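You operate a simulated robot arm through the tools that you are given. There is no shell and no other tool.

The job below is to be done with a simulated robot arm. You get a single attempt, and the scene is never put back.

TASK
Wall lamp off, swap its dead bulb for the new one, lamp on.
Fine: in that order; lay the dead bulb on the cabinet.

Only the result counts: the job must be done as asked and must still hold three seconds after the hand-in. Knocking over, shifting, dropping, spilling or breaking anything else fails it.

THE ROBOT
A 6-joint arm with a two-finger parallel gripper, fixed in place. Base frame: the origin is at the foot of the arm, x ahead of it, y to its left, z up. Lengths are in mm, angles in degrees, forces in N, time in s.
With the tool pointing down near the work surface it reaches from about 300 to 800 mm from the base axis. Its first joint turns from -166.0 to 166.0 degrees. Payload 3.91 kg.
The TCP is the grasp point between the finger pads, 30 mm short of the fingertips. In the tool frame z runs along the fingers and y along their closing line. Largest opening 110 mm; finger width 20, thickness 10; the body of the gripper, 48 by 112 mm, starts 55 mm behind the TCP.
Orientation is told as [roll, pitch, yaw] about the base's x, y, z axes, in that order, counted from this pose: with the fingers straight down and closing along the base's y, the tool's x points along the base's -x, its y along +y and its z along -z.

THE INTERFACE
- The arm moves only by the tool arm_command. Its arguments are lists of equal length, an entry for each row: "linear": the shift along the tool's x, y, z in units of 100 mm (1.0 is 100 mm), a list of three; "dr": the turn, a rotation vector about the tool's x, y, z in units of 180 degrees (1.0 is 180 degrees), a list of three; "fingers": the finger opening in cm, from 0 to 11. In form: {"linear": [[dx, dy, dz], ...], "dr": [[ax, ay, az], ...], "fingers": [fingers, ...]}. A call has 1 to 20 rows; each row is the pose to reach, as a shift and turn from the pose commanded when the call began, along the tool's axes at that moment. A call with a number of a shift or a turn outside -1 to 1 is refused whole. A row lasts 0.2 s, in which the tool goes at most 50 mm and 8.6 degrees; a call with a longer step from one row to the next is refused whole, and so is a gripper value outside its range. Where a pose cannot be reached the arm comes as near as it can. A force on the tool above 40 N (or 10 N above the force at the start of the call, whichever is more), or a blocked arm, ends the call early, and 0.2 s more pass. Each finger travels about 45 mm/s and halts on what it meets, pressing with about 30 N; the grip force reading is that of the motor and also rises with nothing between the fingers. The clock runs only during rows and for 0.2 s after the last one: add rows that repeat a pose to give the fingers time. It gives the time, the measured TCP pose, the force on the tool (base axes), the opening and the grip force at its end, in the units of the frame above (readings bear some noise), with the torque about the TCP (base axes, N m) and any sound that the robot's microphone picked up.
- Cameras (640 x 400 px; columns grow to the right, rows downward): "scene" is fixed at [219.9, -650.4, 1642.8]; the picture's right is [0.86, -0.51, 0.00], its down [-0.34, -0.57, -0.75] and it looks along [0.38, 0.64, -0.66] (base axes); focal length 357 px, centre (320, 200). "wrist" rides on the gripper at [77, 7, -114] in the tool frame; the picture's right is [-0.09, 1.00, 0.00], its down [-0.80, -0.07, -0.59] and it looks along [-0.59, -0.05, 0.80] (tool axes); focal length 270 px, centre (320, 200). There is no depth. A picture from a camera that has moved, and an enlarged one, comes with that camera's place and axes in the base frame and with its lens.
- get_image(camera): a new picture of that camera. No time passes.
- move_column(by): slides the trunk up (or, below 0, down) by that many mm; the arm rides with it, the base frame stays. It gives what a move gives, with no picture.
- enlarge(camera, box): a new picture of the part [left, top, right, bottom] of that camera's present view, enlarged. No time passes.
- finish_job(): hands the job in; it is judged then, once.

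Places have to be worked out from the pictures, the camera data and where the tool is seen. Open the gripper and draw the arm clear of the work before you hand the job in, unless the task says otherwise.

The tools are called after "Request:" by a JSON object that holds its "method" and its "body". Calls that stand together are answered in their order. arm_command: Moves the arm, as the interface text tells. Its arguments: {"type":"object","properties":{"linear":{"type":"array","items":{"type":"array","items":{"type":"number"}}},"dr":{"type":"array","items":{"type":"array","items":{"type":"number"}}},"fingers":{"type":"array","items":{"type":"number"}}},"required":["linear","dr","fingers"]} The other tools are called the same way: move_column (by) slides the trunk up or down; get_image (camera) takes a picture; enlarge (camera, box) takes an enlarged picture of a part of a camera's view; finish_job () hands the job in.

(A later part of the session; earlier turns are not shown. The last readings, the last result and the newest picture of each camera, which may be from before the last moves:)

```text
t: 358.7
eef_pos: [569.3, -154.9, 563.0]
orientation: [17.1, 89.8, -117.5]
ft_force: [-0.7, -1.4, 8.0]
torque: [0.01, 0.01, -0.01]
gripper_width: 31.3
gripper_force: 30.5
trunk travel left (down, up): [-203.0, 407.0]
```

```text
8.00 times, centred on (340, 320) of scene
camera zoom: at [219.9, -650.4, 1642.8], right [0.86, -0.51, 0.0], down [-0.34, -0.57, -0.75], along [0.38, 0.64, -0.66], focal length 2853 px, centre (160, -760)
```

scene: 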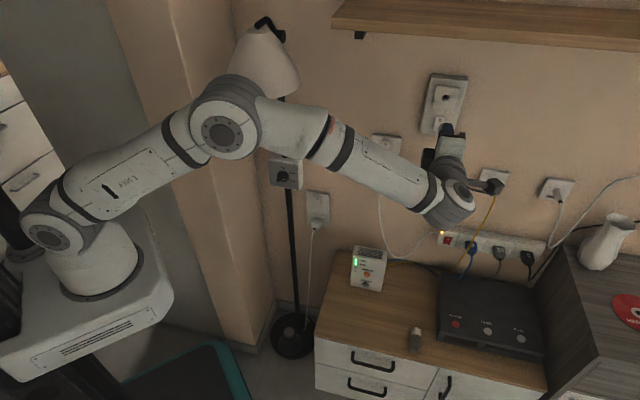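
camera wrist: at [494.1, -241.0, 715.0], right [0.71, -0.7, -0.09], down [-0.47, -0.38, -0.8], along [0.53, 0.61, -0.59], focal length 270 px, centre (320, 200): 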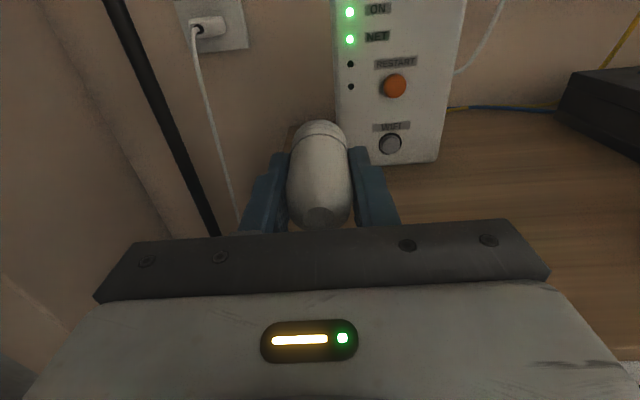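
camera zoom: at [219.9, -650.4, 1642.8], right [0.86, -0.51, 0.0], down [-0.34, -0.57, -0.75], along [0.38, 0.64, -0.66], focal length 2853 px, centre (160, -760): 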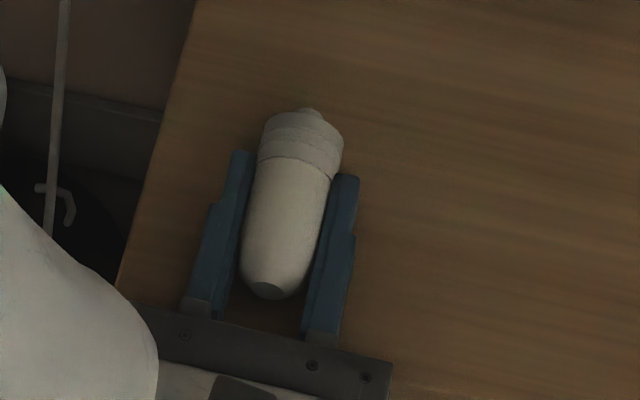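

The bulb rests on the surface 1.9 mm above the hand axis. I regrip right here: open just 1 mm per side, raise the hand 2 mm and close again, so it can't roll away.

Request:
{"method": "arm_command", "body": {"linear": [[0.003, 0, 0], [0.005, 0, 0], [0.005, 0, 0], [0.005, 0, 0], [0.01, 0, 0], [0.02, 0, 0], [0.025, 0, 0], [0.025, 0, 0], [0.025, 0, 0], [0.025, 0, 0]], "dr": [[0, 0, 0], [0, 0, 0], [0, 0, 0], [0, 0, 0], [0, 0, 0], [0, 0, 0], [0, 0, 0], [0, 0, 0], [0, 0, 0], [0, 0, 0]], "fingers": [2.4, 3.1, 3.25, 3.4, 3.4, 3.4, 3.4, 3.2, 2.8, 2.4]}}

Request:
{"method": "arm_command", "body": {"linear": [[0, 0, 0], [0, 0, 0]], "dr": [[0, 0, 0], [0, 0, 0]], "fingers": [2.4, 2.4]}}

Request:
{"method": "enlarge", "body": {"camera": "wrist", "box": [240, 100, 400, 200]}}

Request:
{"method": "enlarge", "body": {"camera": "scene", "box": [300, 295, 380, 345]}}

```text
t: 360.9
eef_pos: [569.5, -156.0, 565.5]
orientation: [-12.5, 89.8, -147.2]
ft_force: [-0.7, 0.9, -0.6]
torque: [0.0, -0.01, -0.02]
gripper_width: 31.6
gripper_force: 29.9
trunk travel left (down, up): [-203.0, 407.0]
```

```text
t: 361.5
eef_pos: [570.1, -154.9, 565.1]
orientation: [-12.4, 89.7, -147.1]
ft_force: [0.5, 0.9, -0.2]
torque: [0.02, 0.0, -0.01]
gripper_width: 32.0
gripper_force: 30.0
trunk travel left (down, up): [-203.0, 407.0]
```

```text
4.00 times, centred on (320, 150) of wrist
camera zoom: at [493.6, -240.9, 641.5], right [0.71, -0.7, -0.09], down [-0.47, -0.38, -0.8], along [0.53, 0.61, -0.59], focal length 1081 px, centre (320, 400)
```

zoom: 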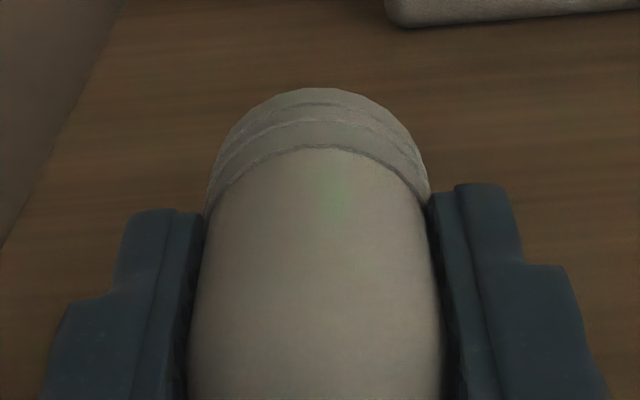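

```text
8.00 times, centred on (340, 320) of scene
camera zoom: at [219.9, -650.4, 1642.8], right [0.86, -0.51, 0.0], down [-0.34, -0.57, -0.75], along [0.38, 0.64, -0.66], focal length 2853 px, centre (160, -760)
```

zoom: 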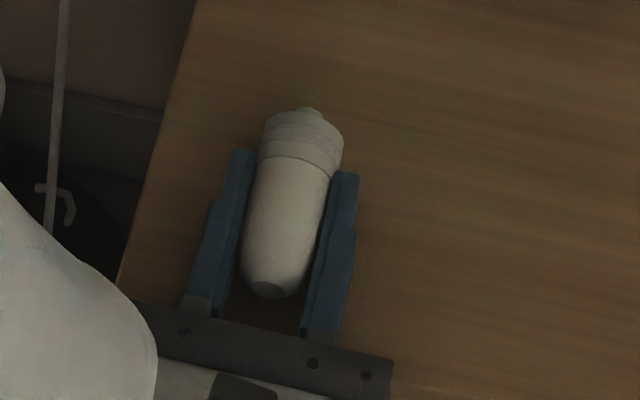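

Regripped cleanly without rolling, and the view is just like the first grip. I lift, roll the hand to +90°, and go back up.

Request:
{"method": "arm_command", "body": {"linear": [[0.1, 0, 0], [0.4, 0, 0], [0.8, 0, 0], [0.9, 0, 0]], "dr": [[0, 0, 0], [0, 0, 0], [0, 0, 0], [0, 0, 0]], "fingers": [2.4, 2.4, 2.4, 2.4]}}

Request:
{"method": "arm_command", "body": {"linear": [[0, 0, 0], [0, 0, 0], [0, 0, 0], [0, 0, 0], [0, 0, 0], [0, 0, 0], [0, 0, 0], [0, 0, 0], [0, 0, 0], [0, 0, 0], [0, 0, 0]], "dr": [[0, 0, 0.047], [0, 0, 0.094], [0, 0, 0.141], [0, 0, 0.188], [0, 0, 0.235], [0, 0, 0.282], [0, 0, 0.329], [0, 0, 0.376], [0, 0, 0.423], [0, 0, 0.47], [0, 0, 0.5]], "fingers": [2.4, 2.4, 2.4, 2.4, 2.4, 2.4, 2.4, 2.4, 2.4, 2.4, 2.4]}}

Request:
{"method": "move_column", "body": {"by": 400}}

Request:
{"method": "arm_command", "body": {"linear": [[0.2, -0.2, 0], [0.5, -0.5, 0], [0.8, -0.8, 0], [1.0, -0.95, 0]], "dr": [[0, 0, 0], [0, 0, 0], [0, 0, 0], [0, 0, 0]], "fingers": [2.4, 2.4, 2.4, 2.4]}}

Request:
{"method": "arm_command", "body": {"linear": [[0.2, -0.2, 0.2], [0.5, -0.5, 0.4], [0.8, -0.8, 0.6], [0.98, -0.9, 0.9], [0.98, -0.9, 1.0]], "dr": [[0, 0, 0], [0, 0, 0], [0, 0, 0], [0, 0, 0], [0, 0, 0]], "fingers": [2.4, 2.4, 2.4, 2.4, 2.4]}}

Request:
{"method": "arm_command", "body": {"linear": [[0, 0, 0.2], [0, 0, 0.5], [0, 0, 0.8], [0, 0, 0.9], [0, 0, 0.9]], "dr": [[0, 0, 0], [0, 0, 0], [0, 0, 0], [0, 0, 0], [0, 0, 0]], "fingers": [2.4, 2.4, 2.4, 2.4, 2.4]}}

Request:
{"method": "enlarge", "body": {"camera": "wrist", "box": [256, 75, 384, 155]}}

Request:
{"method": "get_image", "body": {"camera": "wrist"}}

```text
t: 362.5
eef_pos: [569.7, -155.8, 654.9]
orientation: [-22.5, 89.9, -157.1]
ft_force: [-0.3, -0.7, 0.4]
torque: [-0.03, 0.0, 0.01]
gripper_width: 31.4
gripper_force: 30.0
trunk travel left (down, up): [-203.0, 407.0]
```

```text
t: 364.9
eef_pos: [570.6, -154.9, 655.9]
orientation: [-89.8, -0.2, 135.4]
ft_force: [-0.2, 0.0, -0.7]
torque: [0.0, -0.03, -0.02]
gripper_width: 31.5
gripper_force: 30.1
trunk travel left (down, up): [-203.0, 407.0]
```

```text
t: 368.7
eef_pos: [569.1, -156.0, 1056.5]
orientation: [-89.8, 0.0, 135.4]
ft_force: [0.4, 0.0, -0.3]
torque: [-0.02, -0.01, 0.02]
gripper_width: 31.4
gripper_force: 29.6
trunk travel left (down, up): [-603.0, 7.0]
```

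```text
t: 369.7
eef_pos: [644.5, -224.4, 1149.0]
orientation: [-89.9, -0.1, 135.4]
ft_force: [-0.7, -0.3, -0.6]
torque: [-0.01, 0.03, 0.03]
gripper_width: 31.4
gripper_force: 30.3
trunk travel left (down, up): [-603.0, 7.0]
```

```text
t: 370.9
eef_pos: [782.1, -220.6, 1241.3]
orientation: [-89.8, 0.1, 135.4]
ft_force: [-0.7, -0.7, 0.6]
torque: [0.0, 0.0, -0.04]
gripper_width: 31.4
gripper_force: 29.4
trunk travel left (down, up): [-603.0, 7.0]
```

```text
t: 372.1
eef_pos: [846.7, -158.0, 1240.5]
orientation: [-89.8, -0.2, 135.3]
ft_force: [0.9, -0.2, -0.8]
torque: [0.0, -0.02, 0.04]
gripper_width: 31.5
gripper_force: 29.9
trunk travel left (down, up): [-603.0, 7.0]
```

```text
5.00 times, centred on (320, 115) of wrist
camera zoom: at [819.4, -293.0, 1232.0], right [-0.07, 0.06, -1.0], down [-0.99, 0.14, 0.07], along [0.14, 0.99, 0.05], focal length 1351 px, centre (320, 625)
```

zoom: 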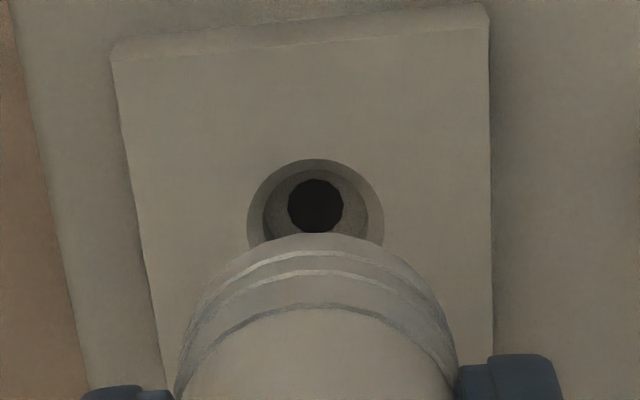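

```text
taken
camera wrist: at [819.4, -293.0, 1232.0], right [-0.07, 0.06, -1.0], down [-0.99, 0.14, 0.07], along [0.14, 0.99, 0.05], focal length 270 px, centre (320, 200)
```

wrist: 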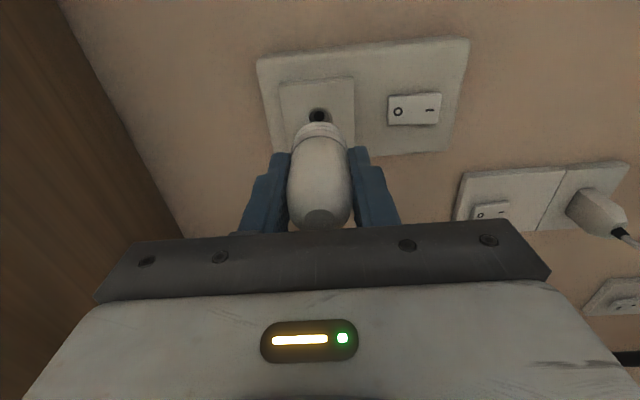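

The hole is 0.55 mm above and about 1 mm right of the bulb axis. I correct and insert to just before contact.

Request:
{"method": "arm_command", "body": {"linear": [[0.005, -0.003, 0.08], [0.01, -0.0055, 0.2], [0.01, -0.0055, 0.3], [0.01, -0.0055, 0.37], [0.01, -0.0055, 0.39], [0.01, -0.0055, 0.39]], "dr": [[0, 0, 0], [0, 0, 0], [0, 0, 0], [0, 0, 0], [0, 0, 0], [0, 0, 0]], "fingers": [2.4, 2.4, 2.4, 2.4, 2.4, 2.4]}}

Request:
{"method": "enlarge", "body": {"camera": "wrist", "box": [256, 85, 384, 165]}}

```text
t: 373.5
eef_pos: [874.5, -130.8, 1240.2]
orientation: [-89.9, 0.0, 135.4]
ft_force: [-0.4, 1.1, 0.0]
torque: [0.03, 0.02, 0.0]
gripper_width: 31.5
gripper_force: 29.9
trunk travel left (down, up): [-603.0, 7.0]
```

```text
5.00 times, centred on (320, 125) of wrist
camera zoom: at [847.6, -266.4, 1232.0], right [-0.07, 0.06, -1.0], down [-0.99, 0.14, 0.07], along [0.14, 0.99, 0.05], focal length 1351 px, centre (320, 575)
```

zoom: 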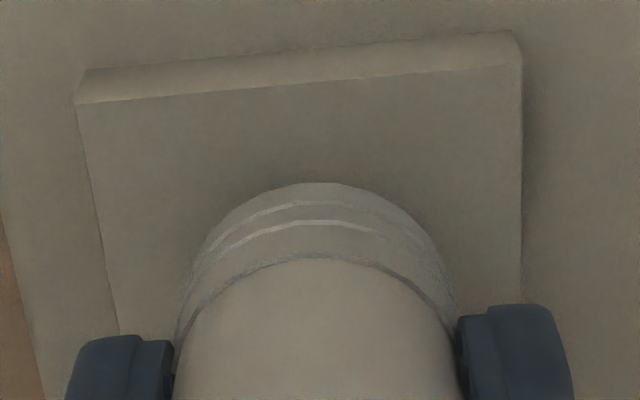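

Request:
{"method": "arm_command", "body": {"linear": [[-0.004, -0.003, 0.01], [-0.004, -0.003, 0.02], [-0.004, -0.003, 0.03], [-0.004, -0.003, 0.04], [-0.004, -0.003, 0.05]], "dr": [[0, 0, 0], [0, 0, 0], [0, 0, 0], [0, 0, 0], [0, 0, 0]], "fingers": [2.4, 2.4, 2.4, 2.4, 2.4]}}

Request:
{"method": "arm_command", "body": {"linear": [[0, 0, 0.01], [0, 0, 0.015]], "dr": [[0, 0, 0], [0, 0, 0]], "fingers": [2.4, 2.4]}}

Request:
{"method": "arm_command", "body": {"linear": [[0, 0, 0.01], [0, 0, 0.015]], "dr": [[0, 0, 0], [0, 0, 0]], "fingers": [2.4, 2.4]}}

```text
t: 374.7
eef_pos: [877.1, -126.9, 1240.3]
orientation: [-89.7, 0.0, 135.3]
ft_force: [1.0, -0.1, -0.5]
torque: [0.01, 0.02, 0.0]
gripper_width: 31.3
gripper_force: 29.7
trunk travel left (down, up): [-603.0, 7.0]
```

```text
t: 375.3
eef_pos: [877.6, -126.1, 1241.8]
orientation: [-89.8, 0.0, 135.4]
ft_force: [-0.5, -0.3, 0.1]
torque: [0.02, 0.02, -0.01]
gripper_width: 31.7
gripper_force: 29.6
trunk travel left (down, up): [-603.0, 7.0]
```

```text
t: 375.9
eef_pos: [879.0, -125.4, 1240.4]
orientation: [-89.9, -0.2, 135.4]
ft_force: [-1.1, 1.1, -0.4]
torque: [0.02, 0.0, 0.05]
gripper_width: 31.4
gripper_force: 29.8
trunk travel left (down, up): [-603.0, 7.0]
```

Request:
{"method": "arm_command", "body": {"linear": [[0, 0, 0.01], [0, 0, 0.015]], "dr": [[0, 0, 0], [0, 0, 0]], "fingers": [2.4, 2.4]}}

Request:
{"method": "arm_command", "body": {"linear": [[0, 0, 0.01], [0, 0, 0.015]], "dr": [[0, 0, 0], [0, 0, 0]], "fingers": [2.4, 2.4]}}

Request:
{"method": "enlarge", "body": {"camera": "wrist", "box": [256, 85, 384, 165]}}

```text
t: 376.5
eef_pos: [880.4, -123.9, 1239.4]
orientation: [-89.8, 0.0, 135.4]
ft_force: [-1.6, 0.4, -0.3]
torque: [-0.02, 0.0, 0.06]
gripper_width: 31.5
gripper_force: 30.5
trunk travel left (down, up): [-603.0, 7.0]
```

```text
t: 377.1
eef_pos: [881.0, -122.7, 1241.3]
orientation: [-89.8, 0.1, 135.4]
ft_force: [-1.1, 0.6, -0.9]
torque: [-0.02, -0.02, 0.06]
gripper_width: 31.5
gripper_force: 29.6
trunk travel left (down, up): [-603.0, 7.0]
```

```text
5.00 times, centred on (320, 125) of wrist
camera zoom: at [854.8, -258.0, 1233.3], right [-0.07, 0.06, -1.0], down [-0.99, 0.14, 0.07], along [0.14, 0.99, 0.05], focal length 1351 px, centre (320, 575)
```

zoom: 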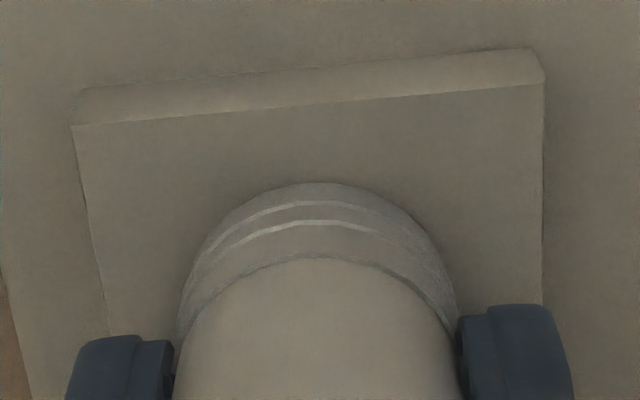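

This time the bulb has gone 2–4 mm deeper than in any earlier attempt, without resistance: the tip must have found the inner hole. I continue gently.

Request:
{"method": "arm_command", "body": {"linear": [[0, 0.003, 0.005], [0, 0.005, 0.01]], "dr": [[0, 0, 0], [0, 0, 0]], "fingers": [2.4, 2.4]}}

Request:
{"method": "arm_command", "body": {"linear": [[0, 0, 0.005], [0, 0, 0.01]], "dr": [[0, 0, 0], [0, 0, 0]], "fingers": [2.4, 2.4]}}

Request:
{"method": "arm_command", "body": {"linear": [[0, 0, 0.005], [0, 0, 0.01]], "dr": [[0, 0, 0], [0, 0, 0]], "fingers": [2.4, 2.4]}}

```text
t: 377.7
eef_pos: [881.2, -123.4, 1239.9]
orientation: [-89.8, -0.1, 135.3]
ft_force: [-1.3, -0.9, -0.2]
torque: [0.0, 0.03, -0.02]
gripper_width: 31.6
gripper_force: 30.0
trunk travel left (down, up): [-603.0, 7.0]
```

```text
t: 378.3
eef_pos: [881.4, -122.2, 1239.8]
orientation: [-89.8, 0.0, 135.4]
ft_force: [-1.2, -0.3, -0.5]
torque: [0.02, -0.04, 0.03]
gripper_width: 31.3
gripper_force: 29.9
trunk travel left (down, up): [-603.0, 7.0]
```

```text
t: 378.9
eef_pos: [881.9, -123.2, 1240.8]
orientation: [-89.9, 0.1, 135.4]
ft_force: [-3.5, -3.4, 0.4]
torque: [0.02, -0.06, 0.08]
gripper_width: 31.4
gripper_force: 30.0
trunk travel left (down, up): [-603.0, 7.0]
```

Contact at about 5 N, 4 mm deeper than before. I push on a millimetre at a time.

Request:
{"method": "arm_command", "body": {"linear": [[0, 0, 0.005], [0, 0, 0.01]], "dr": [[0, 0, 0], [0, 0, 0]], "fingers": [2.4, 2.4]}}

Request:
{"method": "arm_command", "body": {"linear": [[-0.002, 0.002, 0.005], [-0.004, 0.003, 0.01]], "dr": [[0, 0, 0], [0, 0, 0]], "fingers": [2.4, 2.4]}}

Request:
{"method": "enlarge", "body": {"camera": "wrist", "box": [256, 85, 384, 165]}}

```text
t: 379.5
eef_pos: [883.4, -122.0, 1240.3]
orientation: [-89.9, -0.1, 135.5]
ft_force: [-11.0, -8.2, -3.1]
torque: [-0.03, 0.05, 0.23]
gripper_width: 31.5
gripper_force: 30.0
trunk travel left (down, up): [-603.0, 7.0]
```

```text
t: 380.1
eef_pos: [881.5, -121.9, 1241.2]
orientation: [-90.0, -0.1, 135.4]
ft_force: [-13.7, -12.0, -3.3]
torque: [-0.05, 0.07, 0.17]
gripper_width: 31.4
gripper_force: 30.1
trunk travel left (down, up): [-603.0, 7.0]
```

```text
5.00 times, centred on (320, 125) of wrist
camera zoom: at [855.6, -257.6, 1232.9], right [-0.06, 0.06, -1.0], down [-0.99, 0.14, 0.07], along [0.14, 0.99, 0.05], focal length 1351 px, centre (320, 575)
```

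zoom: 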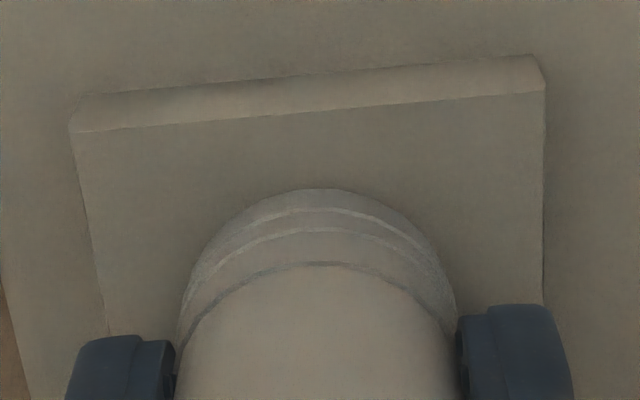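

18 N and still quiet. Now, at this new full depth with the bulb on the hand's axis, I do the roll sweep under a light press.

Request:
{"method": "arm_command", "body": {"linear": [[0, 0, -0.012], [0.0001, 0.0008, -0.0115], [0.0002, 0.0017, -0.011], [0.0005, 0.0024, -0.0105], [0.0009, 0.0032, -0.01], [0.0014, 0.0039, -0.0095], [0.002, 0.0045, -0.009], [0.0026, 0.005, -0.0085], [0.0034, 0.0054, -0.008], [0.0042, 0.0057, -0.0075], [0.005, 0.0059, -0.007], [0.0058, 0.006, -0.0065], [0.0066, 0.006, -0.006], [0.0075, 0.0058, -0.0055], [0.0083, 0.0056, -0.005], [0.009, 0.0052, -0.0045], [0.0097, 0.0047, -0.004], [0.0103, 0.0042, -0.0035], [0.0109, 0.0035, -0.003], [0.0113, 0.0028, -0.0025]], "dr": [[0, 0, 0], [0, 0, -0.0444], [0, 0, -0.0889], [0, 0, -0.1333], [0, 0, -0.1778], [0, 0, -0.2222], [0, 0, -0.2667], [0, 0, -0.3111], [0, 0, -0.3556], [0, 0, -0.4], [0, 0, -0.4444], [0, 0, -0.4889], [0, 0, -0.5333], [0, 0, -0.5778], [0, 0, -0.6222], [0, 0, -0.6667], [0, 0, -0.7111], [0, 0, -0.7556], [0, 0, -0.8], [0, 0, -0.8444]], "fingers": [2.4, 2.4, 2.4, 2.4, 2.4, 2.4, 2.4, 2.4, 2.4, 2.4, 2.4, 2.4, 2.4, 2.4, 2.4, 2.4, 2.4, 2.4, 2.4, 2.4]}}

Request:
{"method": "enlarge", "body": {"camera": "scene", "box": [425, 85, 465, 110]}}

```text
t: 384.3
eef_pos: [883.8, -122.8, 1240.8]
orientation: [90.0, 28.0, -44.7]
ft_force: [-14.5, -13.0, -3.4]
torque: [-0.1, 0.19, -0.19]
gripper_width: 31.3
gripper_force: 30.0
trunk travel left (down, up): [-603.0, 7.0]
```

```text
16.00 times, centred on (445, 98) of scene
camera zoom: at [219.9, -650.4, 1642.8], right [0.86, -0.51, 0.0], down [-0.34, -0.57, -0.75], along [0.38, 0.64, -0.66], focal length 5706 px, centre (-1680, 1840)
```

zoom: 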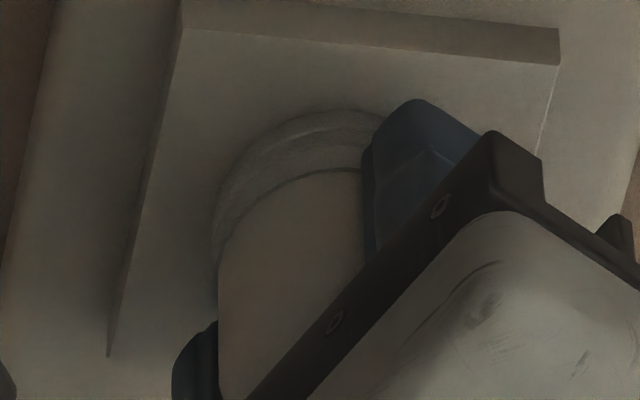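

No snap over the whole sweep, even though the cap now sits exactly where it was when it first snapped (left edge 214, apex 109). Maybe the sound isn't repeated. I test the hold again now that the plug is at full depth: turn to −90° so a finger is underneath, let the force settle, and open slightly.

Request:
{"method": "arm_command", "body": {"linear": [[0, 0, 0], [0, 0, 0], [0, 0, 0], [0, 0, 0], [0, 0, 0], [0, 0, 0], [0, 0, 0], [0, 0, 0], [0, 0, 0], [0, 0, 0], [0, 0, 0], [0, 0, 0], [0, 0, 0], [0, 0, 0]], "dr": [[0, 0, -0.04], [0, 0, -0.08], [0, 0, -0.12], [0, 0, -0.155], [0, 0, -0.155], [0, 0, -0.155], [0, 0, -0.155], [0, 0, -0.155], [0, 0, -0.155], [0, 0, -0.155], [0, 0, -0.155], [0, 0, -0.155], [0, 0, -0.155], [0, 0, -0.155]], "fingers": [2.4, 2.4, 2.4, 2.4, 2.4, 2.4, 2.4, 2.4, 2.4, 2.4, 2.4, 2.4, 2.4, 2.4]}}

Request:
{"method": "get_image", "body": {"camera": "wrist"}}

Request:
{"method": "enlarge", "body": {"camera": "wrist", "box": [240, 95, 400, 195]}}

```text
t: 387.3
eef_pos: [883.5, -121.8, 1241.3]
orientation: [90.0, 0.2, -44.6]
ft_force: [-13.1, -15.0, -1.7]
torque: [0.01, 0.01, -0.24]
gripper_width: 31.3
gripper_force: 29.7
trunk travel left (down, up): [-603.0, 7.0]
```

```text
taken
camera wrist: at [747.3, -149.7, 1246.5], right [0.06, -0.06, 1.0], down [0.15, -0.99, -0.07], along [0.99, 0.16, -0.05], focal length 270 px, centre (320, 200)
```

wrist: 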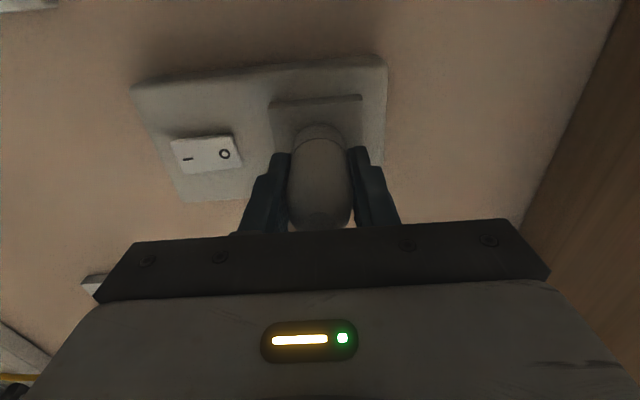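

```text
4.00 times, centred on (320, 145) of wrist
camera zoom: at [747.3, -149.7, 1246.5], right [0.06, -0.06, 1.0], down [0.15, -0.99, -0.07], along [0.99, 0.16, -0.05], focal length 1081 px, centre (320, 420)
```

zoom: 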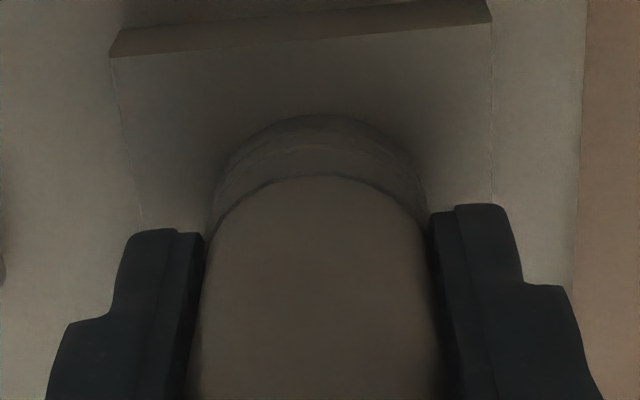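

The 20 N isn't decaying any more: the fingertips are now bearing on the cap's rear ledge, exactly as in the first attempt, so I can really push without slipping. I press further.

Request:
{"method": "arm_command", "body": {"linear": [[0, 0, 0.005], [0, 0, 0.01], [0, 0, 0.01]], "dr": [[0, 0, 0], [0, 0, 0], [0, 0, 0]], "fingers": [2.4, 2.4, 2.4]}}

Request:
{"method": "arm_command", "body": {"linear": [[0, 0, 0.005], [0, 0, 0.01], [0, 0, 0.01]], "dr": [[0, 0, 0], [0, 0, 0], [0, 0, 0]], "fingers": [2.4, 2.4, 2.4]}}

Request:
{"method": "enlarge", "body": {"camera": "wrist", "box": [240, 95, 400, 195]}}

```text
t: 388.1
eef_pos: [883.4, -123.5, 1241.4]
orientation: [90.0, 0.3, -44.7]
ft_force: [-19.0, -17.3, -3.8]
torque: [-0.09, 0.09, -0.17]
gripper_width: 31.4
gripper_force: 29.9
trunk travel left (down, up): [-603.0, 7.0]
```

```text
t: 388.9
eef_pos: [884.2, -123.3, 1240.4]
orientation: [90.1, 0.2, -44.5]
ft_force: [-22.3, -17.7, -6.3]
torque: [-0.09, 0.17, -0.07]
gripper_width: 31.4
gripper_force: 29.5
trunk travel left (down, up): [-603.0, 7.0]
```

```text
4.00 times, centred on (320, 145) of wrist
camera zoom: at [747.8, -149.4, 1246.7], right [0.06, -0.06, 1.0], down [0.15, -0.99, -0.07], along [0.99, 0.16, -0.05], focal length 1081 px, centre (320, 420)
```

zoom: 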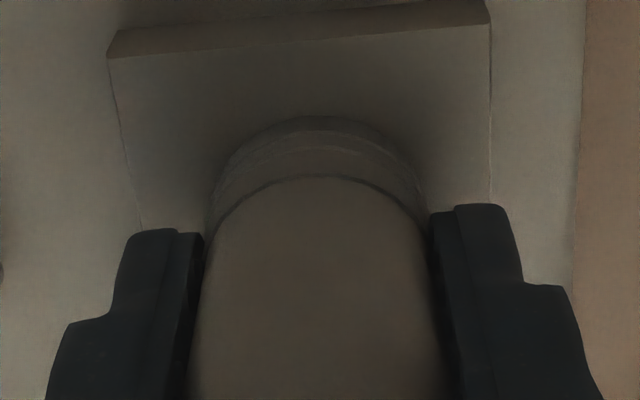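

28 N, quiet. With this solid push I sweep the roll the other way, all the way from −90° back to +60°.

Request:
{"method": "arm_command", "body": {"linear": [[0, 0, 0.0], [0, 0, 0.0], [0, 0, 0.0], [0, 0, 0.001], [0, 0, 0.002], [0, 0, 0.002], [0, 0, 0.003], [0, 0, 0.003], [0, 0, 0.004], [0, 0, 0.004], [0, 0, 0.005], [0, 0, 0.005], [0, 0, 0.006], [0, 0, 0.006], [0, 0, 0.007], [0, 0, 0.007], [0, 0, 0.008], [0, 0, 0.008]], "dr": [[0, 0, 0.0444], [0, 0, 0.0889], [0, 0, 0.1333], [0, 0, 0.1778], [0, 0, 0.2222], [0, 0, 0.2667], [0, 0, 0.3111], [0, 0, 0.3556], [0, 0, 0.4], [0, 0, 0.4444], [0, 0, 0.4889], [0, 0, 0.5333], [0, 0, 0.5778], [0, 0, 0.6222], [0, 0, 0.6667], [0, 0, 0.7111], [0, 0, 0.7556], [0, 0, 0.8]], "fingers": [2.4, 2.4, 2.4, 2.4, 2.4, 2.4, 2.4, 2.4, 2.4, 2.4, 2.4, 2.4, 2.4, 2.4, 2.4, 2.4, 2.4, 2.4]}}

Request:
{"method": "enlarge", "body": {"camera": "scene", "box": [425, 85, 465, 110]}}

Request:
{"method": "get_image", "body": {"camera": "wrist"}}

```text
t: 392.7
eef_pos: [884.7, -122.5, 1241.2]
orientation: [-90.0, 35.6, 135.3]
ft_force: [-19.0, -13.6, -3.6]
torque: [-0.1, -0.04, -0.05]
gripper_width: 31.4
gripper_force: 29.5
trunk travel left (down, up): [-603.0, 7.0]
```

```text
16.00 times, centred on (445, 98) of scene
camera zoom: at [219.9, -650.4, 1642.8], right [0.86, -0.51, 0.0], down [-0.34, -0.57, -0.75], along [0.38, 0.64, -0.66], focal length 5706 px, centre (-1680, 1840)
```

zoom: 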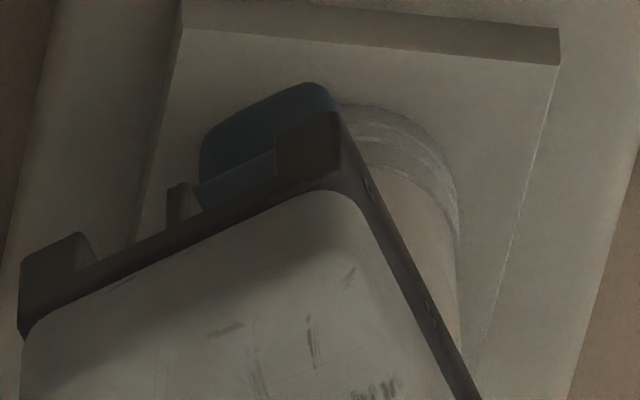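

```text
taken
camera wrist: at [849.9, -248.6, 1279.6], right [0.36, -0.36, -0.86], down [-0.91, 0.06, -0.41], along [0.2, 0.93, -0.3], focal length 270 px, centre (320, 200)
```

wrist: 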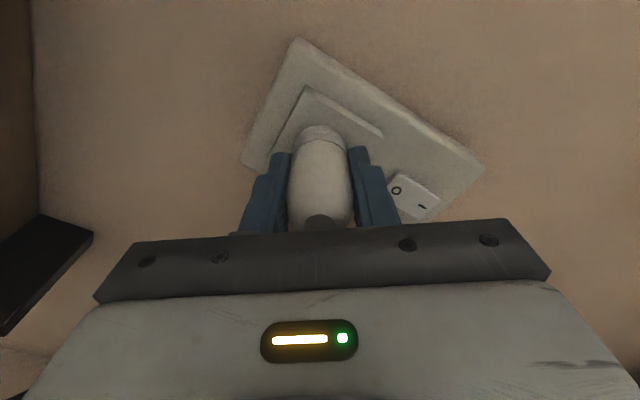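

Under this load the cap sits 1.7 mm right and about 1.2 mm high of the dead bulb's place. Keeping the pressure, I slide it back left and down in small steps, listening.

Request:
{"method": "arm_command", "body": {"linear": [[-0.004, 0, 0], [-0.008, 0, 0], [-0.012, 0, 0], [-0.016, 0, 0], [-0.02, 0, 0], [-0.024, 0, 0], [-0.028, 0, 0], [-0.032, 0, 0]], "dr": [[0, 0, 0], [0, 0, 0], [0, 0, 0], [0, 0, 0], [0, 0, 0], [0, 0, 0], [0, 0, 0], [0, 0, 0]], "fingers": [2.4, 2.4, 2.4, 2.4, 2.4, 2.4, 2.4, 2.4]}}

Request:
{"method": "enlarge", "body": {"camera": "scene", "box": [425, 85, 465, 110]}}

```text
t: 394.5
eef_pos: [882.8, -119.6, 1239.2]
orientation: [-90.0, 35.8, 135.3]
ft_force: [-11.2, -16.3, 4.2]
torque: [0.15, -0.26, -0.45]
gripper_width: 31.5
gripper_force: 29.8
trunk travel left (down, up): [-603.0, 7.0]
```

```text
16.00 times, centred on (445, 98) of scene
camera zoom: at [219.9, -650.4, 1642.8], right [0.86, -0.51, 0.0], down [-0.34, -0.57, -0.75], along [0.38, 0.64, -0.66], focal length 5706 px, centre (-1680, 1840)
```

zoom: 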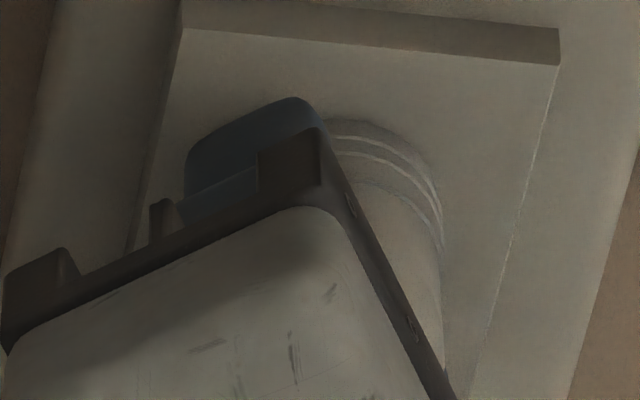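

Even sliding across the exact spot at 20 N gives nothing. Adding up every roll the bulb made on the cabinet (about −36° net), the original roll corresponds to a hand roll near +36°. I set that, ease to about 10 N and do a fine spiral there.

Request:
{"method": "arm_command", "body": {"linear": [[0, 0, -0.01], [0, 0, -0.012], [0, 0, -0.012], [0.004, 0, -0.012], [0.003, 0.003, -0.012], [0, 0.004, -0.011], [-0.003, 0.003, -0.011], [-0.004, 0, -0.011], [-0.003, -0.003, -0.011], [0, -0.004, -0.01], [0.003, -0.003, -0.01], [0.008, 0, -0.01], [0.006, 0.006, -0.01], [0, 0.008, -0.009], [-0.006, 0.006, -0.009], [-0.008, 0, -0.009], [-0.006, -0.006, -0.009], [0, -0.008, -0.008], [0.006, -0.006, -0.008], [0, 0, -0.005]], "dr": [[0, 0, -0.035], [0, 0, -0.07], [0, 0, -0.1], [0, 0, -0.1], [0, 0, -0.1], [0, 0, -0.1], [0, 0, -0.1], [0, 0, -0.1], [0, 0, -0.1], [0, 0, -0.1], [0, 0, -0.1], [0, 0, -0.1], [0, 0, -0.1], [0, 0, -0.1], [0, 0, -0.1], [0, 0, -0.1], [0, 0, -0.1], [0, 0, -0.1], [0, 0, -0.1], [0, 0, -0.1]], "fingers": [2.4, 2.4, 2.4, 2.4, 2.4, 2.4, 2.4, 2.4, 2.4, 2.4, 2.4, 2.4, 2.4, 2.4, 2.4, 2.4, 2.4, 2.4, 2.4, 2.4]}}

Request:
{"method": "enlarge", "body": {"camera": "scene", "box": [425, 85, 465, 110]}}

Request:
{"method": "enlarge", "body": {"camera": "wrist", "box": [240, 95, 400, 195]}}

```text
t: 398.7
eef_pos: [883.2, -118.4, 1239.0]
orientation: [-89.9, 53.8, 135.5]
ft_force: [-13.0, -12.5, 0.2]
torque: [0.06, -0.04, -0.2]
gripper_width: 31.4
gripper_force: 30.0
trunk travel left (down, up): [-603.0, 7.0]
```

```text
16.00 times, centred on (445, 98) of scene
camera zoom: at [219.9, -650.4, 1642.8], right [0.86, -0.51, 0.0], down [-0.34, -0.57, -0.75], along [0.38, 0.64, -0.66], focal length 5706 px, centre (-1680, 1840)
```

zoom: 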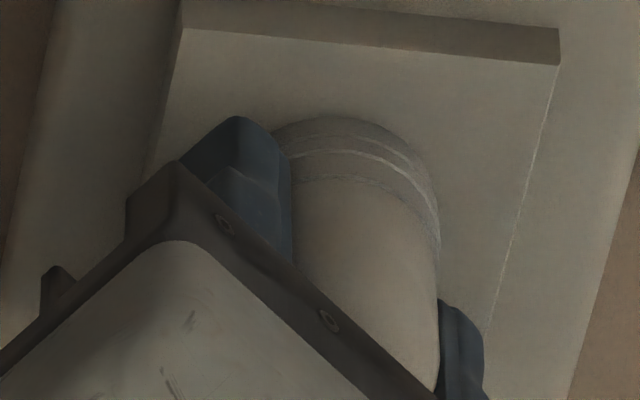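

```text
4.00 times, centred on (320, 145) of wrist
camera zoom: at [837.7, -235.8, 1295.9], right [0.54, -0.53, -0.66], down [-0.8, -0.05, -0.6], along [0.29, 0.85, -0.45], focal length 1081 px, centre (320, 420)
```

zoom: 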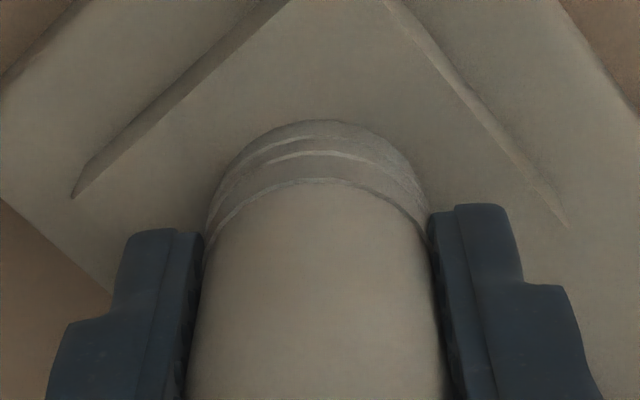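

No snap. This grip (fingertips on the cap ledge) is just like attempt 1, but I never repeated attempt 1's actual move: hand level, straight in from outside. I withdraw 60 mm, return to hand roll 0 and redo exactly that.

Request:
{"method": "arm_command", "body": {"linear": [[0, 0, -0.1], [0, 0, -0.2], [0, 0, -0.35], [0, 0, -0.5], [0, 0, -0.6], [0, 0, -0.6]], "dr": [[0, 0, -0.04], [0, 0, -0.08], [0, 0, -0.12], [0, 0, -0.16], [0, 0, -0.2], [0, 0, -0.202]], "fingers": [2.4, 2.4, 2.4, 2.4, 2.4, 2.4]}}

Request:
{"method": "enlarge", "body": {"camera": "wrist", "box": [256, 80, 384, 160]}}

Request:
{"method": "enlarge", "body": {"camera": "scene", "box": [412, 85, 476, 125]}}

Request:
{"method": "get_image", "body": {"camera": "wrist"}}

```text
t: 400.1
eef_pos: [843.4, -159.1, 1238.0]
orientation: [58.4, 89.7, -76.1]
ft_force: [0.1, 0.1, -0.1]
torque: [-0.02, 0.01, -0.03]
gripper_width: 31.4
gripper_force: 29.8
trunk travel left (down, up): [-603.0, 7.0]
```

```text
5.00 times, centred on (320, 120) of wrist
camera zoom: at [766.2, -244.1, 1313.6], right [0.71, -0.7, -0.08], down [-0.47, -0.38, -0.8], along [0.53, 0.61, -0.59], focal length 1351 px, centre (320, 600)
```

zoom: 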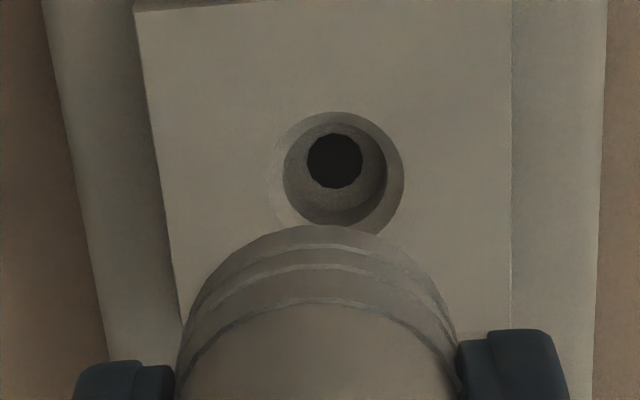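

```text
10.00 times, centred on (444, 105) of scene
camera zoom: at [219.9, -650.4, 1642.8], right [0.86, -0.51, 0.0], down [-0.34, -0.57, -0.75], along [0.38, 0.64, -0.66], focal length 3567 px, centre (-920, 1150)
```

zoom: 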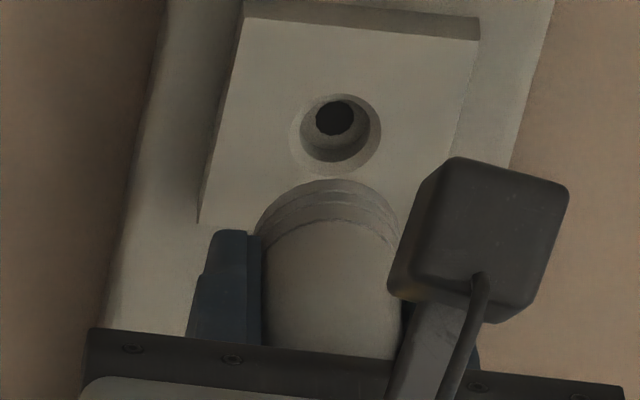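

```text
taken
camera wrist: at [766.2, -244.1, 1313.6], right [0.71, -0.7, -0.08], down [-0.47, -0.38, -0.8], along [0.53, 0.61, -0.59], focal length 270 px, centre (320, 200)
```

wrist: 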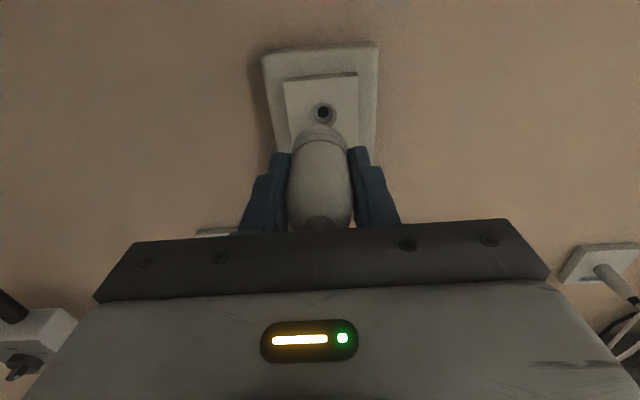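

At hand roll 0 the hole is about 4.3 mm above and 2.9 mm right of the bulb; both cameras agree. I correct and re-check.

Request:
{"method": "arm_command", "body": {"linear": [[0.02, 0.015, 0], [0.043, 0.029, 0], [0.043, 0.029, 0]], "dr": [[0, 0, 0], [0, 0, 0], [0, 0, 0]], "fingers": [2.4, 2.4, 2.4]}}

Request:
{"method": "enlarge", "body": {"camera": "wrist", "box": [256, 80, 384, 160]}}

Request:
{"method": "enlarge", "body": {"camera": "scene", "box": [412, 85, 476, 125]}}

```text
t: 400.9
eef_pos: [844.7, -161.8, 1240.5]
orientation: [48.0, 89.7, -86.6]
ft_force: [0.1, 0.4, 0.1]
torque: [-0.02, -0.03, -0.01]
gripper_width: 31.4
gripper_force: 29.8
trunk travel left (down, up): [-603.0, 7.0]
```

```text
5.00 times, centred on (320, 120) of wrist
camera zoom: at [768.0, -246.6, 1318.0], right [0.71, -0.7, -0.08], down [-0.47, -0.38, -0.8], along [0.53, 0.61, -0.59], focal length 1351 px, centre (320, 600)
```

zoom: 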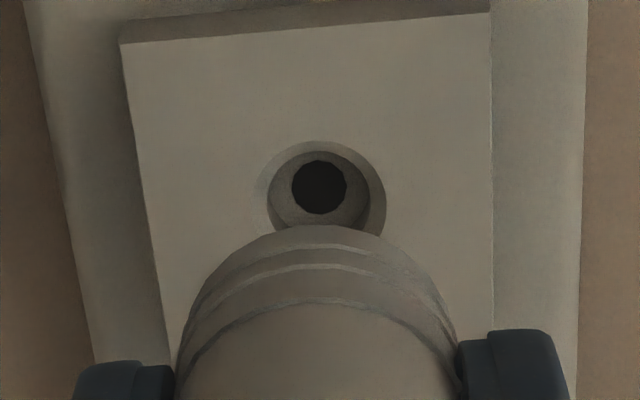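

```text
10.00 times, centred on (444, 105) of scene
camera zoom: at [219.9, -650.4, 1642.8], right [0.86, -0.51, 0.0], down [-0.34, -0.57, -0.75], along [0.38, 0.64, -0.66], focal length 3567 px, centre (-920, 1150)
```

zoom: 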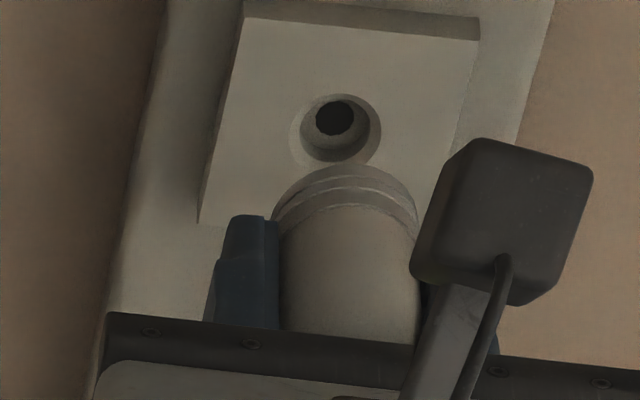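

Aligned by the wrist view. Now straight in like the first time: 38 mm quickly, then 1 mm steps.

Request:
{"method": "arm_command", "body": {"linear": [[0.005, -0.002, 0.1], [0.005, -0.002, 0.2], [0.005, -0.002, 0.3], [0.005, -0.002, 0.38], [0.005, -0.002, 0.38]], "dr": [[0, 0, 0], [0, 0, 0], [0, 0, 0], [0, 0, 0], [0, 0, 0]], "fingers": [2.4, 2.4, 2.4, 2.4, 2.4]}}

Request:
{"method": "enlarge", "body": {"camera": "scene", "box": [425, 85, 465, 110]}}

Request:
{"method": "arm_command", "body": {"linear": [[0, 0, 0.01], [0, 0, 0.02], [0, 0, 0.03], [0, 0, 0.03]], "dr": [[0, 0, 0], [0, 0, 0], [0, 0, 0], [0, 0, 0]], "fingers": [2.4, 2.4, 2.4, 2.4]}}

Request:
{"method": "arm_command", "body": {"linear": [[0, 0, 0.01], [0, 0, 0.02], [0, 0, 0.03], [0, 0, 0.03]], "dr": [[0, 0, 0], [0, 0, 0], [0, 0, 0], [0, 0, 0]], "fingers": [2.4, 2.4, 2.4, 2.4]}}

Request:
{"method": "enlarge", "body": {"camera": "scene", "box": [425, 85, 465, 110]}}

```text
t: 402.1
eef_pos: [870.5, -134.2, 1242.5]
orientation: [47.5, 89.7, -87.1]
ft_force: [0.7, 0.8, -0.2]
torque: [-0.02, -0.01, 0.0]
gripper_width: 31.5
gripper_force: 29.1
trunk travel left (down, up): [-603.0, 7.0]
```

```text
16.00 times, centred on (445, 98) of scene
camera zoom: at [219.9, -650.4, 1642.8], right [0.86, -0.51, 0.0], down [-0.34, -0.57, -0.75], along [0.38, 0.64, -0.66], focal length 5706 px, centre (-1680, 1840)
```

zoom: 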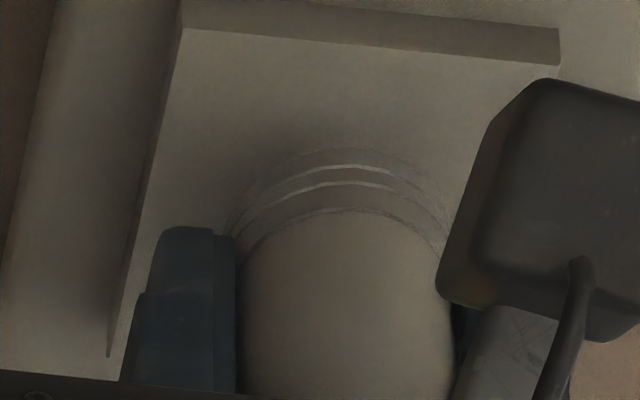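

```text
t: 403.1
eef_pos: [872.5, -132.6, 1240.5]
orientation: [48.5, 89.7, -86.0]
ft_force: [0.6, -0.4, -0.6]
torque: [0.04, -0.05, 0.01]
gripper_width: 31.7
gripper_force: 30.1
trunk travel left (down, up): [-603.0, 7.0]
```

```text
t: 404.1
eef_pos: [875.0, -129.8, 1241.4]
orientation: [47.8, 89.7, -86.8]
ft_force: [-0.3, -0.1, -0.1]
torque: [-0.02, 0.0, 0.0]
gripper_width: 31.7
gripper_force: 30.4
trunk travel left (down, up): [-603.0, 7.0]
```

```text
16.00 times, centred on (445, 98) of scene
camera zoom: at [219.9, -650.4, 1642.8], right [0.86, -0.51, 0.0], down [-0.34, -0.57, -0.75], along [0.38, 0.64, -0.66], focal length 5706 px, centre (-1680, 1840)
```

zoom: 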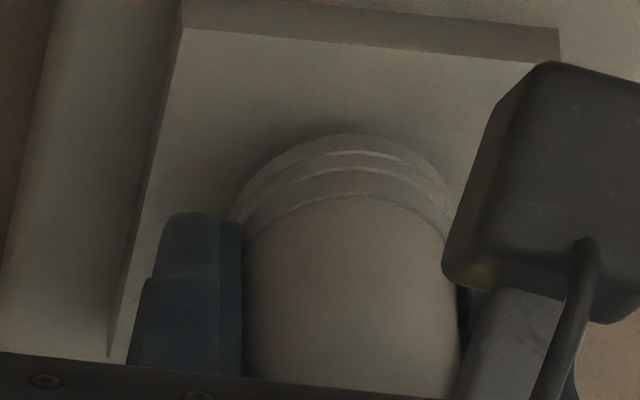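

Request:
{"method": "arm_command", "body": {"linear": [[0, 0, 0.01], [0, 0, 0.02], [0, 0, 0.03], [0, 0, 0.03]], "dr": [[0, 0, 0], [0, 0, 0], [0, 0, 0], [0, 0, 0]], "fingers": [2.4, 2.4, 2.4, 2.4]}}

Request:
{"method": "arm_command", "body": {"linear": [[0, 0, 0.01], [0, 0, 0.02], [0, 0, 0.03], [0, 0, 0.03]], "dr": [[0, 0, 0], [0, 0, 0], [0, 0, 0], [0, 0, 0]], "fingers": [2.4, 2.4, 2.4, 2.4]}}

Request:
{"method": "arm_command", "body": {"linear": [[0, 0, 0.01], [0, 0, 0.02], [0, 0, 0.02]], "dr": [[0, 0, 0], [0, 0, 0], [0, 0, 0]], "fingers": [2.4, 2.4, 2.4]}}

Request:
{"method": "enlarge", "body": {"camera": "scene", "box": [425, 85, 465, 110]}}

```text
t: 405.1
eef_pos: [877.4, -128.6, 1242.1]
orientation: [47.2, 89.7, -87.4]
ft_force: [0.2, -0.6, -0.7]
torque: [-0.02, 0.01, 0.0]
gripper_width: 31.7
gripper_force: 29.8
trunk travel left (down, up): [-603.0, 7.0]
```

```text
t: 406.1
eef_pos: [878.8, -126.3, 1241.6]
orientation: [48.4, 89.7, -86.2]
ft_force: [0.0, -0.5, 0.1]
torque: [-0.01, 0.01, -0.03]
gripper_width: 31.3
gripper_force: 29.8
trunk travel left (down, up): [-603.0, 7.0]
```

```text
t: 406.9
eef_pos: [881.7, -125.8, 1240.5]
orientation: [38.0, 89.7, -96.7]
ft_force: [-1.4, -1.0, -3.5]
torque: [-0.14, 0.14, 0.01]
gripper_width: 31.4
gripper_force: 30.3
trunk travel left (down, up): [-603.0, 7.0]
```

```text
16.00 times, centred on (445, 98) of scene
camera zoom: at [219.9, -650.4, 1642.8], right [0.86, -0.51, 0.0], down [-0.34, -0.57, -0.75], along [0.38, 0.64, -0.66], focal length 5706 px, centre (-1680, 1840)
```

zoom: 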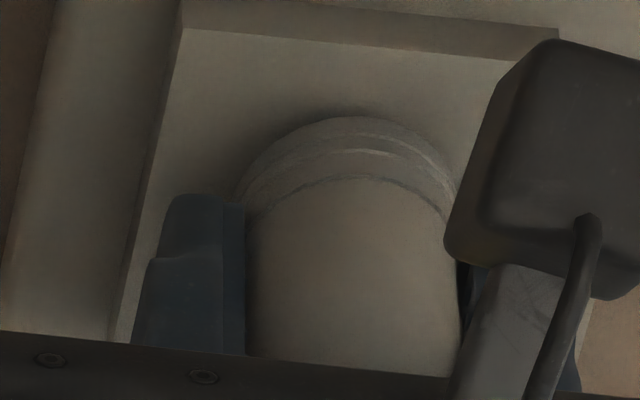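

The plug tip is rubbing the top of the bore (−3.5 N, 57 mm ahead): the bulb lies nose-up in the hand by about 3°, because it was lying on its tapered side when I gripped it. I retract 6 mm, pitch the hand 3° nose-down (and 1° right) about the plug, lower and shift slightly, and re-insert.

Request:
{"method": "arm_command", "body": {"linear": [[0, 0, -0.03], [0.005, -0.007, -0.06], [0.01, -0.013, -0.06], [0.015, -0.019, -0.06], [0.02, -0.025, -0.06], [0.02, -0.025, -0.06]], "dr": [[0, 0, 0], [-0.0014, -0.0042, 0], [-0.0028, -0.0084, 0], [-0.0042, -0.0126, 0], [-0.0056, -0.0167, 0], [-0.0056, -0.0167, 0]], "fingers": [2.4, 2.4, 2.4, 2.4, 2.4, 2.4]}}

Request:
{"method": "enlarge", "body": {"camera": "scene", "box": [425, 85, 465, 110]}}

Request:
{"method": "arm_command", "body": {"linear": [[0, 0, 0.01], [0, 0, 0.02], [0, 0, 0.03], [0, 0, 0.03]], "dr": [[0, 0, 0], [0, 0, 0], [0, 0, 0], [0, 0, 0]], "fingers": [2.4, 2.4, 2.4, 2.4]}}

Request:
{"method": "enlarge", "body": {"camera": "scene", "box": [425, 85, 465, 110]}}

```text
t: 408.3
eef_pos: [875.4, -127.1, 1243.2]
orientation: [4.3, 86.8, -131.3]
ft_force: [-0.3, 0.1, -0.1]
torque: [-0.03, -0.02, -0.02]
gripper_width: 31.4
gripper_force: 30.1
trunk travel left (down, up): [-603.0, 7.0]
```

```text
16.00 times, centred on (445, 98) of scene
camera zoom: at [219.9, -650.4, 1642.8], right [0.86, -0.51, 0.0], down [-0.34, -0.57, -0.75], along [0.38, 0.64, -0.66], focal length 5706 px, centre (-1680, 1840)
```

zoom: 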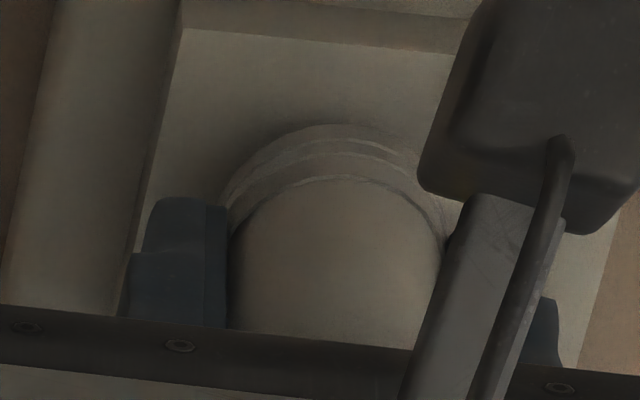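

```text
t: 409.3
eef_pos: [876.6, -124.0, 1243.9]
orientation: [4.0, 86.8, -131.6]
ft_force: [-0.7, 0.2, -0.5]
torque: [0.03, 0.0, -0.01]
gripper_width: 31.6
gripper_force: 30.2
trunk travel left (down, up): [-603.0, 7.0]
```

```text
16.00 times, centred on (445, 98) of scene
camera zoom: at [219.9, -650.4, 1642.8], right [0.86, -0.51, 0.0], down [-0.34, -0.57, -0.75], along [0.38, 0.64, -0.66], focal length 5706 px, centre (-1680, 1840)
```

zoom: 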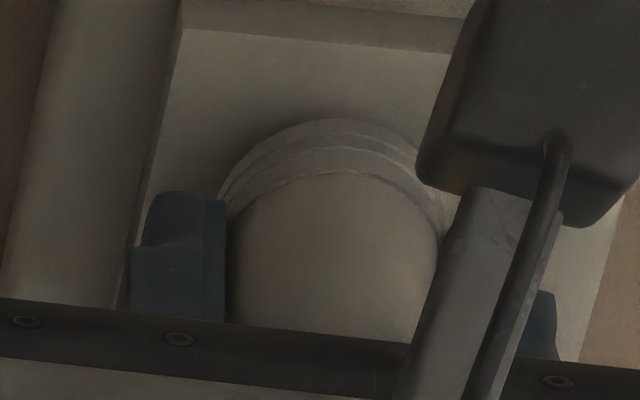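

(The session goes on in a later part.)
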